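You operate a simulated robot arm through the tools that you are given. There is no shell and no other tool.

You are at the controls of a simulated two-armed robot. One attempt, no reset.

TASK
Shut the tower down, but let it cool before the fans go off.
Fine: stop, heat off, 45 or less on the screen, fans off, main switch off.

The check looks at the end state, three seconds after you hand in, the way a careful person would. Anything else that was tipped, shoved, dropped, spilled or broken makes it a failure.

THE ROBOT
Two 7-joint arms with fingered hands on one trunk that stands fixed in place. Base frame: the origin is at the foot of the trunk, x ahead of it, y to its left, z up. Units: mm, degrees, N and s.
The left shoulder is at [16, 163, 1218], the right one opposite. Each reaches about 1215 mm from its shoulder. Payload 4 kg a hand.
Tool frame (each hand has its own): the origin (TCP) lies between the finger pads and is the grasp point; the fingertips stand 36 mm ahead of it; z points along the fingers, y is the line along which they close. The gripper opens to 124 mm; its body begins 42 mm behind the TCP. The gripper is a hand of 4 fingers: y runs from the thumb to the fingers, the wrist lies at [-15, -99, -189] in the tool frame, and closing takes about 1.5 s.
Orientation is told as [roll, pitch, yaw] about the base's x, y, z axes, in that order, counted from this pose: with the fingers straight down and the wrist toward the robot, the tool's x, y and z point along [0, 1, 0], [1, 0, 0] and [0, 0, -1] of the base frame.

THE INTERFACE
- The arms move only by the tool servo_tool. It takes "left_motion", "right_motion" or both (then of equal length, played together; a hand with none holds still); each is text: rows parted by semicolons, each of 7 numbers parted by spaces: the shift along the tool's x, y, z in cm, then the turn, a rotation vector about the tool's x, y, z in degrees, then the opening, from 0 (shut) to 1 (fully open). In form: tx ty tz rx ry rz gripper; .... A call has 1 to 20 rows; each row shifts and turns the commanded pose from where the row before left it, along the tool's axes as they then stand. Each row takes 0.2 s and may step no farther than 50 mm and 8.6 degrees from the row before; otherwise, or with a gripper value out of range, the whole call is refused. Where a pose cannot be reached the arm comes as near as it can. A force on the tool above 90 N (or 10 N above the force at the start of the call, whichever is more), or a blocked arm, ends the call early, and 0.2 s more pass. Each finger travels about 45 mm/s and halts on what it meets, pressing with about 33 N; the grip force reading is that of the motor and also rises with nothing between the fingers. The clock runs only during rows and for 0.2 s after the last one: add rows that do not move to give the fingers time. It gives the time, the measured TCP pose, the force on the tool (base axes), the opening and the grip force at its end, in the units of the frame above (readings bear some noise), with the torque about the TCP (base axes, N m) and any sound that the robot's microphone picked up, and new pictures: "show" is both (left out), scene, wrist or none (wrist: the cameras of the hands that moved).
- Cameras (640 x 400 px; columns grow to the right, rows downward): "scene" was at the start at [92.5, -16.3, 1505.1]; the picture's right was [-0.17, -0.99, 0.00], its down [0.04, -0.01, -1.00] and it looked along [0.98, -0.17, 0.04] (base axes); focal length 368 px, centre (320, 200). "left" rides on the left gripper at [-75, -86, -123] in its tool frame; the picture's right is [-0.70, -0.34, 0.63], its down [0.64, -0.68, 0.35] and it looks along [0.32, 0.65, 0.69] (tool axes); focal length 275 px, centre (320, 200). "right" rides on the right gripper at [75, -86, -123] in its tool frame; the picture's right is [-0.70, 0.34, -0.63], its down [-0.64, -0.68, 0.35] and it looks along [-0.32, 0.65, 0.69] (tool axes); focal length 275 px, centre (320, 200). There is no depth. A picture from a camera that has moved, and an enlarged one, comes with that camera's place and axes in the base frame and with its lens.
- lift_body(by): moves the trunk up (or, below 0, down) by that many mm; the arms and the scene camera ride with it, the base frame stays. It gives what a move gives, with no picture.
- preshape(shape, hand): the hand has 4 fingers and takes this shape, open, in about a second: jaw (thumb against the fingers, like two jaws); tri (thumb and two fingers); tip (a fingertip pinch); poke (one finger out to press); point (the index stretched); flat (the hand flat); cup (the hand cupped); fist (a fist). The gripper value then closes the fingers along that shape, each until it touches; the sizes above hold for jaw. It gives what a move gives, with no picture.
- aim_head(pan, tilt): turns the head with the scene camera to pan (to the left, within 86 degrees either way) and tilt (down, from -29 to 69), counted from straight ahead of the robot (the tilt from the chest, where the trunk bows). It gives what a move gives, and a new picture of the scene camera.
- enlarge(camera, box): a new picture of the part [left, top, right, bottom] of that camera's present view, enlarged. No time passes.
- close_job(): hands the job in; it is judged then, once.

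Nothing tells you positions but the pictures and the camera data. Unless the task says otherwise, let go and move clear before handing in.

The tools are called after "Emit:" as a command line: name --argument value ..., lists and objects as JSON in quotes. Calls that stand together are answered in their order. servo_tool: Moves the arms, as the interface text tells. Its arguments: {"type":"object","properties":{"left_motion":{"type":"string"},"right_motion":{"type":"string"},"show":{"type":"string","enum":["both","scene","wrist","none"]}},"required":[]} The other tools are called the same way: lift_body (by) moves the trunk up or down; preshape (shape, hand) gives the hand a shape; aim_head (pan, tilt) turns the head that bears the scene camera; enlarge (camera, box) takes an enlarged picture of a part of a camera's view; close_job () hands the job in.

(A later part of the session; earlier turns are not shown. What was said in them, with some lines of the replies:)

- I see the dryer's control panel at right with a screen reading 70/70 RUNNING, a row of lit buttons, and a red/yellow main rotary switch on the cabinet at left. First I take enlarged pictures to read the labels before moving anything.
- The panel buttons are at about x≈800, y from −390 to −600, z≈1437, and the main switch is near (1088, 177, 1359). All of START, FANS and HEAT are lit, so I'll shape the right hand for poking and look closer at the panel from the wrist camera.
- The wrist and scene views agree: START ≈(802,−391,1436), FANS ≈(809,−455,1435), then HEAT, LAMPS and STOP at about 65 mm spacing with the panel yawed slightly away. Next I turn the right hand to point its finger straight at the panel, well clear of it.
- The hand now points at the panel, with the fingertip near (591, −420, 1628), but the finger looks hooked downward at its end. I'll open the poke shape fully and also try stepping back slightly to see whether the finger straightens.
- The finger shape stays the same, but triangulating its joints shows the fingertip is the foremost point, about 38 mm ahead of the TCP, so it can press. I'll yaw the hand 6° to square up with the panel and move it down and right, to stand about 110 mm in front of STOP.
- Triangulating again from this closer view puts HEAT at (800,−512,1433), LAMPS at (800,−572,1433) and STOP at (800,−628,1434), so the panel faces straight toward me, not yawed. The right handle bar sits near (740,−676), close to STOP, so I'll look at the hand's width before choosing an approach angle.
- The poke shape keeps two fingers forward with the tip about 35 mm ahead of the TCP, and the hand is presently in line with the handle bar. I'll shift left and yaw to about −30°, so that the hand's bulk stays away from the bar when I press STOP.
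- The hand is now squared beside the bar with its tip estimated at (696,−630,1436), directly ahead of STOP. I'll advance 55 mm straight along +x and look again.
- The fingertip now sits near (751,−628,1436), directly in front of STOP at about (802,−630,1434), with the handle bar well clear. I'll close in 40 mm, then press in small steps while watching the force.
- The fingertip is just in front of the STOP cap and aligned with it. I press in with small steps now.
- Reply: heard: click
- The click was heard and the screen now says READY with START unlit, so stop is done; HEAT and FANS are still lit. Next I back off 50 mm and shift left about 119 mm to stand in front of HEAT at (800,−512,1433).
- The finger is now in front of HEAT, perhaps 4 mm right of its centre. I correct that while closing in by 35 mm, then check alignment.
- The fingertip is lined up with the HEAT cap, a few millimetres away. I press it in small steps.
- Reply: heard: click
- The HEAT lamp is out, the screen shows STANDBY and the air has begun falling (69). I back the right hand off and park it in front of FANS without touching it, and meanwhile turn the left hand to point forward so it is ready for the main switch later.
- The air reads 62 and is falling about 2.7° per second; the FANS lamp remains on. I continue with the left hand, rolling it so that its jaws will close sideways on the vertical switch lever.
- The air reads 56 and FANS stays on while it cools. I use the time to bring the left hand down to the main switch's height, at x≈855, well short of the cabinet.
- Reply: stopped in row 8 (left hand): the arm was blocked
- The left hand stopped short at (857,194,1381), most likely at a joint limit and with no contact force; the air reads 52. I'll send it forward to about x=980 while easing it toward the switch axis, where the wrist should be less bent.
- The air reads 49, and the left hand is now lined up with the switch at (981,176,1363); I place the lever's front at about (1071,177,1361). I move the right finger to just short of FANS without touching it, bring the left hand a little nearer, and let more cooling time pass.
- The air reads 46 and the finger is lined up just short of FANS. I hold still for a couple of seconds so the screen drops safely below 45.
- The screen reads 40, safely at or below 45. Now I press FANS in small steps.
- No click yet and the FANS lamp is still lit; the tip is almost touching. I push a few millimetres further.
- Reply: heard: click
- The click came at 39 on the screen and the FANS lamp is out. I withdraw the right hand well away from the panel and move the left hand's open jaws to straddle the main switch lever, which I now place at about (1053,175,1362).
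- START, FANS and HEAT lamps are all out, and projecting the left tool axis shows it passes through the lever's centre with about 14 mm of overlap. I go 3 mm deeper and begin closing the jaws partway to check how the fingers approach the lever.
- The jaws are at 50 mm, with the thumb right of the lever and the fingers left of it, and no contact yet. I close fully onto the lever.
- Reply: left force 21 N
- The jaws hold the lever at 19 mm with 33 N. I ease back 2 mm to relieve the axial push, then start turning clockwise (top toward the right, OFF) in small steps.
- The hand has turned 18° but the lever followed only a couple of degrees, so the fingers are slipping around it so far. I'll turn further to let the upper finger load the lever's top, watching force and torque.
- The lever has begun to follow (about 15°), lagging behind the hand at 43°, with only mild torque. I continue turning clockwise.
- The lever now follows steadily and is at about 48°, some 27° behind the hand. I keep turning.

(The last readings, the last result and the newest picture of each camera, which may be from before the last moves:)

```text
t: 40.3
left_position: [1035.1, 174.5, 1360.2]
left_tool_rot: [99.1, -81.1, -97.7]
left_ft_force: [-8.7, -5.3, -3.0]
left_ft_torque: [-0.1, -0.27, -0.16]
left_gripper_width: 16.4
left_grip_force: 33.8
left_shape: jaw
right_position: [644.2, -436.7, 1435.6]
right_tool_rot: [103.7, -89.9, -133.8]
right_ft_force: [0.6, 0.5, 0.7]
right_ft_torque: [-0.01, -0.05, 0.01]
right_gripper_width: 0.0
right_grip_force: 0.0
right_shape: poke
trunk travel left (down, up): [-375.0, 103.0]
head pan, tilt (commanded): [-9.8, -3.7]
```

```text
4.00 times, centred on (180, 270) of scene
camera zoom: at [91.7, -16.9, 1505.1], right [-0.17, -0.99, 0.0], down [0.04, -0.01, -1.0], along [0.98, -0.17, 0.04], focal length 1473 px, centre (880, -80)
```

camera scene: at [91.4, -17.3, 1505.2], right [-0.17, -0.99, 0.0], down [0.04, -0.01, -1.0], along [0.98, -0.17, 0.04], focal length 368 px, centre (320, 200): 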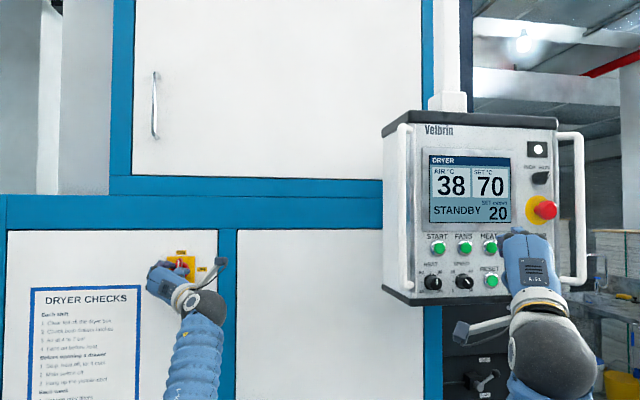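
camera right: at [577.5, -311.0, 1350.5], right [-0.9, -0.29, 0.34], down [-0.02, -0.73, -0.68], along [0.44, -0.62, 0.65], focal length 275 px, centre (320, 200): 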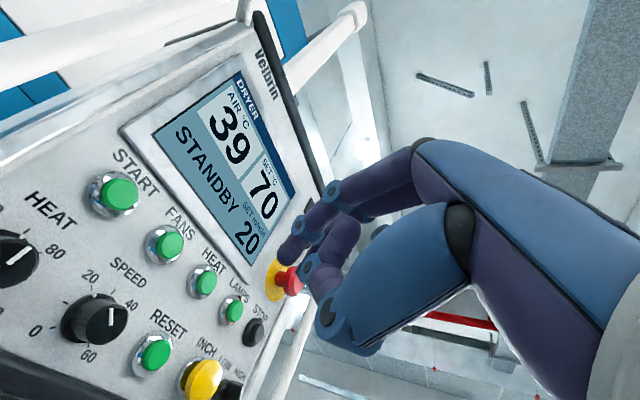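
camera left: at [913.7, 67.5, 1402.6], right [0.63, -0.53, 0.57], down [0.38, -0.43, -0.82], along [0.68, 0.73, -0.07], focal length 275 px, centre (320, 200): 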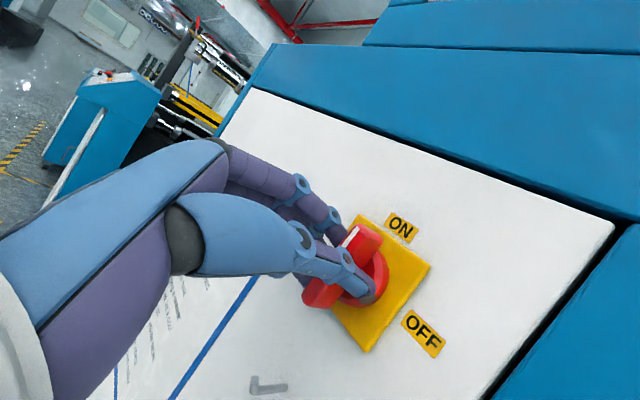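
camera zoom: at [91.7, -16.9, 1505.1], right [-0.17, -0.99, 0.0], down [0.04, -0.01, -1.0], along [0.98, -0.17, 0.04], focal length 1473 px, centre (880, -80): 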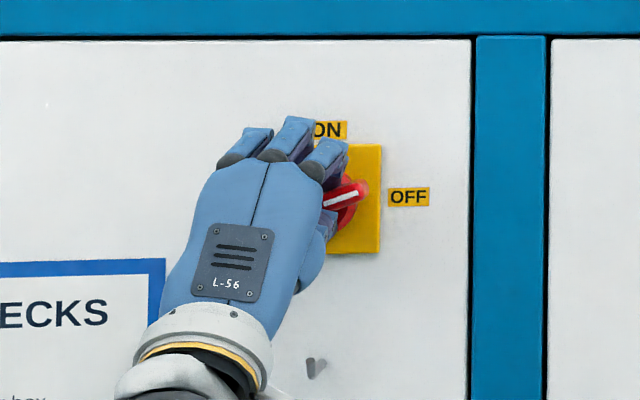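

The lever is at roughly 70°, and the hand still turns freely. I turn about 18° further to bring it to OFF.

Emit:
servo_tool --left_motion "0 0 0 0 0 7 0;0 0 0 0 0 7 0;0 0 0 0 0 4 0;0 0 0 0 0 0 0" --show "scene"

Emit:
enlarge --camera "left" --box '[220, 160, 480, 400]'

Emit:
enlarge --camera "scene" --box '[110, 220, 250, 320]'

```text
t: 41.3
left_position: [1035.6, 174.7, 1362.5]
left_tool_rot: [93.0, -63.3, -91.5]
left_ft_force: [-11.9, -7.9, -4.3]
left_ft_torque: [-0.05, -0.26, -0.32]
left_gripper_width: 16.1
left_grip_force: 32.7
left_shape: jaw
right_position: [644.7, -436.9, 1436.0]
right_tool_rot: [103.0, -90.0, -133.0]
right_ft_force: [-0.4, 0.4, -0.5]
right_ft_torque: [0.02, -0.01, -0.04]
right_gripper_width: 0.1
right_grip_force: 0.2
right_shape: poke
trunk travel left (down, up): [-375.0, 103.0]
head pan, tilt (commanded): [-9.8, -3.7]
camera scene: at [91.5, -17.1, 1505.1], right [-0.17, -0.99, 0.0], down [0.04, -0.01, -1.0], along [0.98, -0.17, 0.04], focal length 368 px, centre (320, 200)
```

scene: 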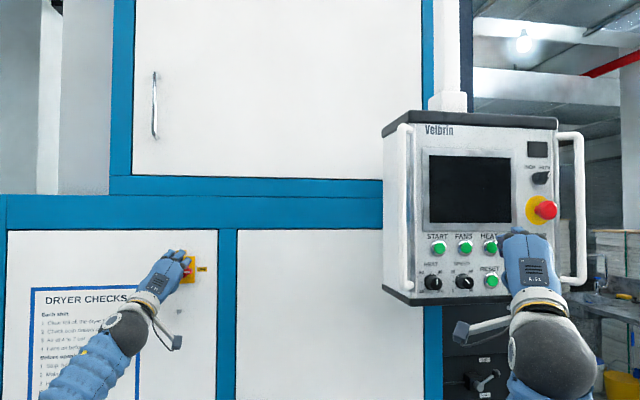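

```text
1.67 times, centred on (350, 280) of left
camera zoom: at [914.8, 143.6, 1248.7], right [0.66, -0.46, -0.6], down [0.33, 0.89, -0.31], along [0.67, 0.01, 0.74], focal length 459 px, centre (270, 67)
```

zoom: 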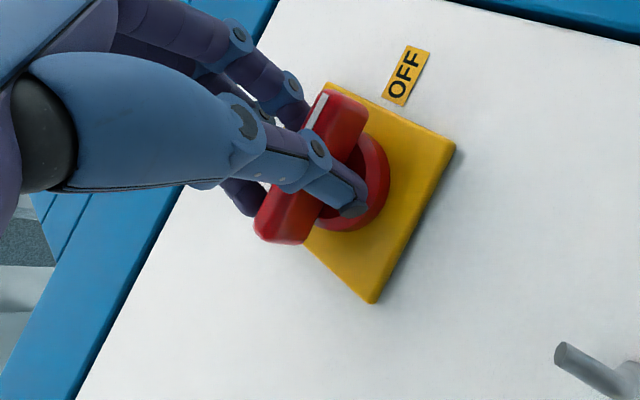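

```text
4.00 times, centred on (180, 270) of scene
camera zoom: at [91.5, -17.1, 1505.1], right [-0.17, -0.99, 0.0], down [0.04, -0.01, -1.0], along [0.98, -0.17, 0.04], focal length 1473 px, centre (880, -80)
```

zoom: 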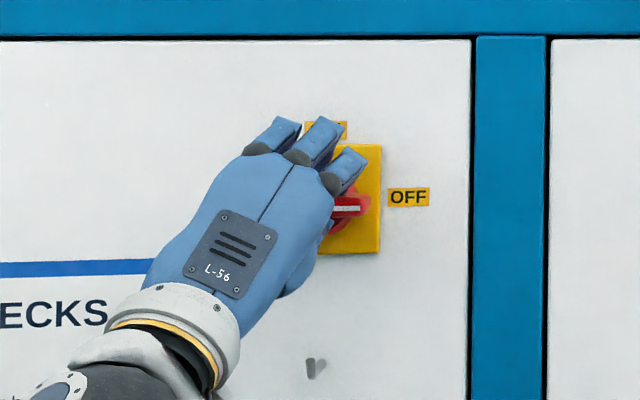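

The screen has gone dark, so main power is off; the lever is nearly horizontal toward OFF. I nudge it a few degrees more to seat it, then look.

Emit:
servo_tool --left_motion "0 0 0 0 0 4 0;0 0 0 0 0 0 0" --show "none"

Emit:
enlarge --camera "scene" --box '[160, 240, 220, 290]'

Emit:
enlarge --camera "left" --box '[280, 160, 440, 300]'

```text
t: 41.9
left_position: [1034.0, 175.5, 1362.1]
left_tool_rot: [92.7, -59.3, -91.0]
left_ft_force: [-10.1, -8.5, -2.6]
left_ft_torque: [-0.24, -0.32, -0.36]
left_gripper_width: 16.3
left_grip_force: 33.5
left_shape: jaw
right_position: [644.9, -436.9, 1435.0]
right_tool_rot: [103.7, -90.0, -133.7]
right_ft_force: [0.5, 0.7, -0.2]
right_ft_torque: [0.0, -0.04, 0.01]
right_gripper_width: 0.1
right_grip_force: 0.1
right_shape: poke
trunk travel left (down, up): [-375.0, 103.0]
head pan, tilt (commanded): [-9.8, -3.7]
```

```text
8.00 times, centred on (190, 265) of scene
camera zoom: at [91.5, -17.0, 1505.2], right [-0.17, -0.99, 0.0], down [0.04, -0.01, -1.0], along [0.98, -0.17, 0.04], focal length 2946 px, centre (1360, -320)
```

zoom: 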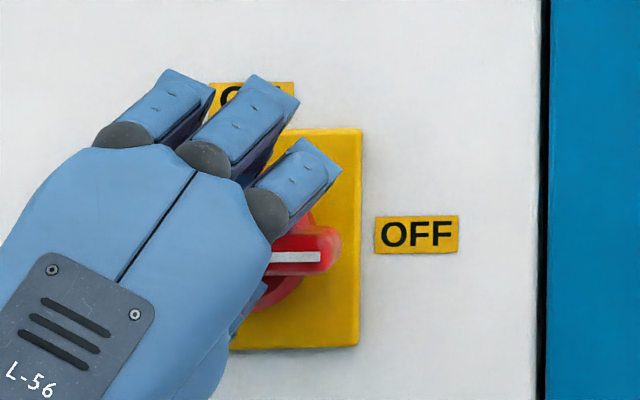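

```text
2.86 times, centred on (360, 230) of left
camera zoom: at [914.6, 151.6, 1247.2], right [0.66, -0.41, -0.63], down [0.33, 0.91, -0.25], along [0.68, -0.04, 0.74], focal length 786 px, centre (206, 114)
```

zoom: 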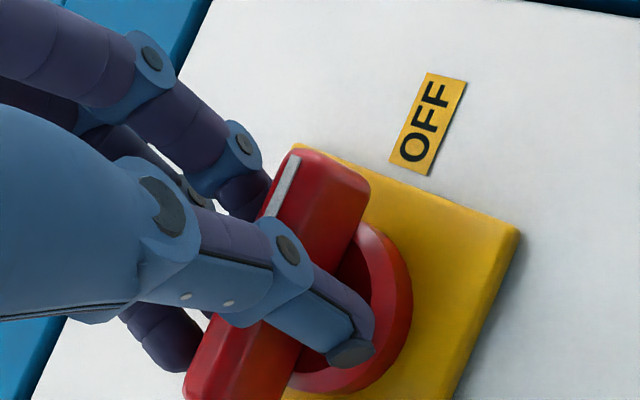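

The lever is horizontal at OFF and seated against its stop, with the screen dark. Now I open the left hand and then back it straight away from the switch.

Emit:
servo_tool --left_motion "0 0 0 0 0 0 0.2;0 0 0 0 0 0 0.4;0 0 0 0 0 0 0.6;0 0 0 0 0 0 0.6;0 0 0 0 0 0 0.6;0 0 0 0 0 0 0.6;0 0 -2 0 0 0 0.6;0 0 -3 0 0 0 0.6;0 0 -4 0 0 0 0.6;0 0 -4 0 0 0 0.6;0 0 0 0 0 0 0.6"

Emit:
enlarge --camera "left" --box '[220, 100, 480, 340]'

Emit:
enlarge --camera "scene" --box '[110, 220, 250, 320]'

```text
t: 44.3
left_position: [907.2, 174.0, 1354.7]
left_tool_rot: [92.5, -59.3, -90.8]
left_ft_force: [-0.2, -1.0, 0.6]
left_ft_torque: [0.07, -0.02, 0.0]
left_gripper_width: 74.0
left_grip_force: 0.1
left_shape: jaw
right_position: [645.5, -436.7, 1435.5]
right_tool_rot: [21.1, -89.9, -51.1]
right_ft_force: [0.1, 0.1, 0.3]
right_ft_torque: [0.0, 0.01, -0.05]
right_gripper_width: 0.0
right_grip_force: 0.2
right_shape: poke
trunk travel left (down, up): [-375.0, 103.0]
head pan, tilt (commanded): [-9.8, -3.7]
camera scene: at [93.2, -16.2, 1505.1], right [-0.17, -0.99, 0.0], down [0.04, -0.01, -1.0], along [0.98, -0.17, 0.04], focal length 368 px, centre (320, 200)
camera left: at [785.7, 150.2, 1240.8], right [0.66, -0.41, -0.63], down [0.33, 0.91, -0.25], along [0.68, -0.04, 0.73], focal length 275 px, centre (320, 200)
```

scene: 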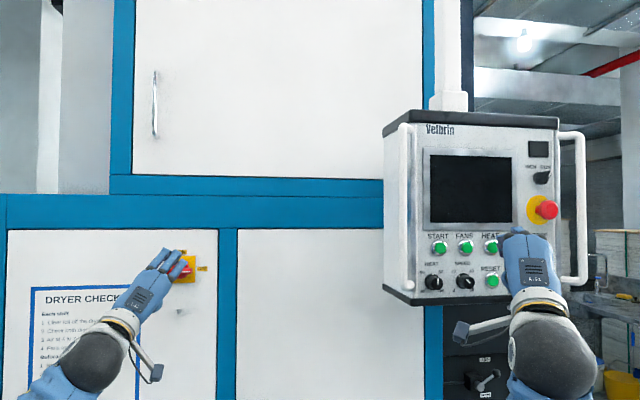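
left: 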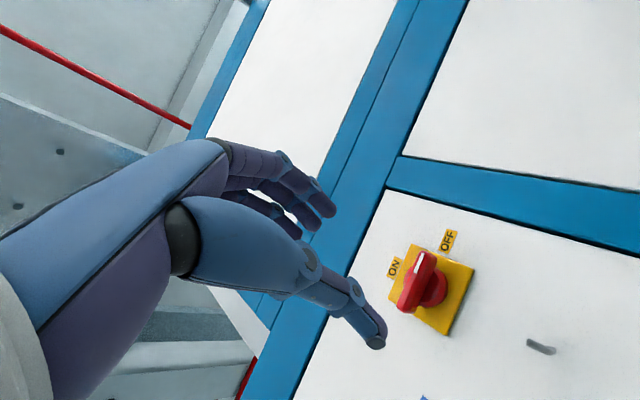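

```text
1.67 times, centred on (350, 220) of left
camera zoom: at [785.7, 150.2, 1240.8], right [0.66, -0.41, -0.63], down [0.33, 0.91, -0.25], along [0.68, -0.04, 0.73], focal length 459 px, centre (270, 167)
```

zoom: 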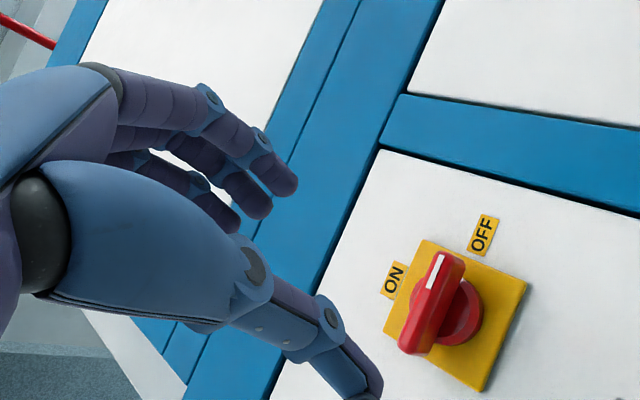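

```text
4.00 times, centred on (180, 270) of scene
camera zoom: at [93.2, -16.2, 1505.1], right [-0.17, -0.99, 0.0], down [0.04, -0.01, -1.0], along [0.98, -0.17, 0.04], focal length 1473 px, centre (880, -80)
```

zoom: 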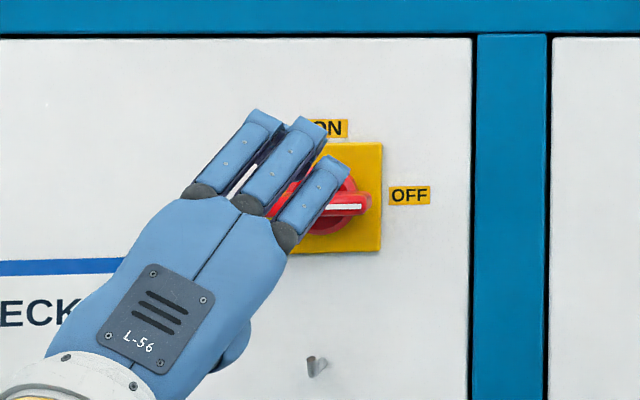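

The lever points to OFF, the screen is dark, and the left hand is clear. I back both hands away further and take a last look at everything.

Emit:
servo_tool --left_motion "0 0 -4 0 0 0 0.6;0 0 -4 0 0 0 0.6;0 0 -4 0 0 0 0.6;0 0 0 0 0 0 0.6" --right_motion "-1 -3 -2.5 0 0 0 0;-1 -3 -2.5 0 0 0 0;-1 -3 -2.5 0 0 0 0;0 0 0 0 0 0 0" --show "scene"

Emit:
enlarge --camera "scene" --box '[380, 110, 600, 310]'

Emit:
enlarge --camera "scene" --box '[110, 220, 250, 320]'

```text
t: 45.3
left_position: [786.7, 171.3, 1351.2]
left_tool_rot: [92.4, -59.5, -90.8]
left_ft_force: [0.0, -0.3, 0.4]
left_ft_torque: [-0.01, -0.06, 0.02]
left_gripper_width: 74.0
left_grip_force: 0.0
left_shape: jaw
right_position: [569.4, -424.7, 1344.2]
right_tool_rot: [-6.2, -90.0, -23.8]
right_ft_force: [0.2, 0.6, 0.7]
right_ft_torque: [0.02, -0.01, 0.03]
right_gripper_width: 0.1
right_grip_force: 0.1
right_shape: poke
trunk travel left (down, up): [-375.0, 103.0]
head pan, tilt (commanded): [-9.8, -3.7]
camera scene: at [94.0, -16.2, 1505.0], right [-0.17, -0.99, 0.0], down [0.03, -0.01, -1.0], along [0.98, -0.17, 0.04], focal length 368 px, centre (320, 200)
```

scene: 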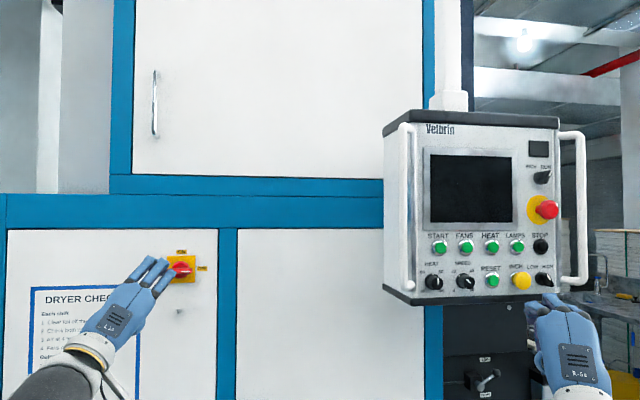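

```text
2.00 times, centred on (490, 210) of scene
camera zoom: at [94.0, -16.2, 1505.0], right [-0.17, -0.99, 0.0], down [0.03, -0.01, -1.0], along [0.98, -0.17, 0.04], focal length 736 px, centre (-20, 180)
```

zoom: 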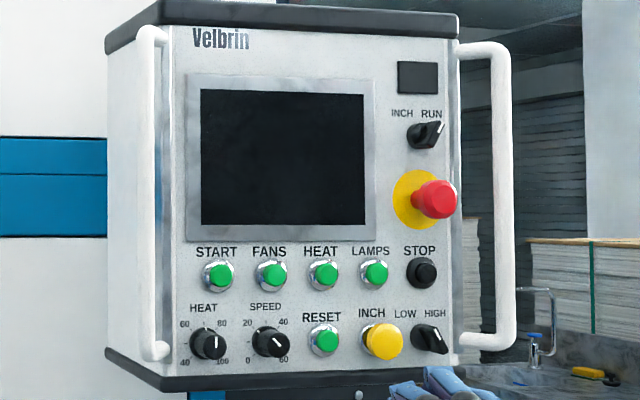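

```text
4.00 times, centred on (180, 270) of scene
camera zoom: at [94.0, -16.2, 1505.0], right [-0.17, -0.99, 0.0], down [0.03, -0.01, -1.0], along [0.98, -0.17, 0.04], focal length 1473 px, centre (880, -80)
```

zoom: 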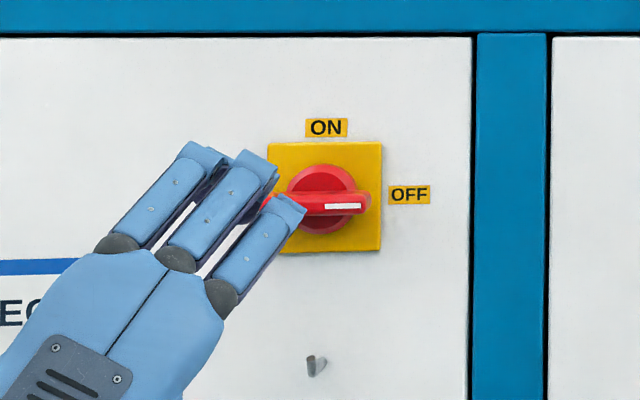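

The lever sits horizontally at OFF, the screen and all lamps are dark, and the other controls look just as they did at the start. Both hands are empty and clear, so I hand in.

Emit:
close_job

```text
The job is handed in.
```

The tower is shut down in the order you gave, and the job is handed in; I haven't seen the check's result.

- **Stop:** I pressed STOP, the screen went to READY and the START lamp went out.
- **Heat off:** I pressed HEAT, the screen went to STANDBY and the HEAT lamp went out.
- **Cooling:** I left the fans running until the air reading fell from 70 to 40. It showed 39 when the fans went off.
- **Fans off:** I pressed FANS and its lamp went out.
- **Main switch:** I turned the lever to OFF and the screen went dark.

In the last pictures the other knobs, the emergency stop and the selector switches look as they did at the start. Both hands are empty and clear of the machine.
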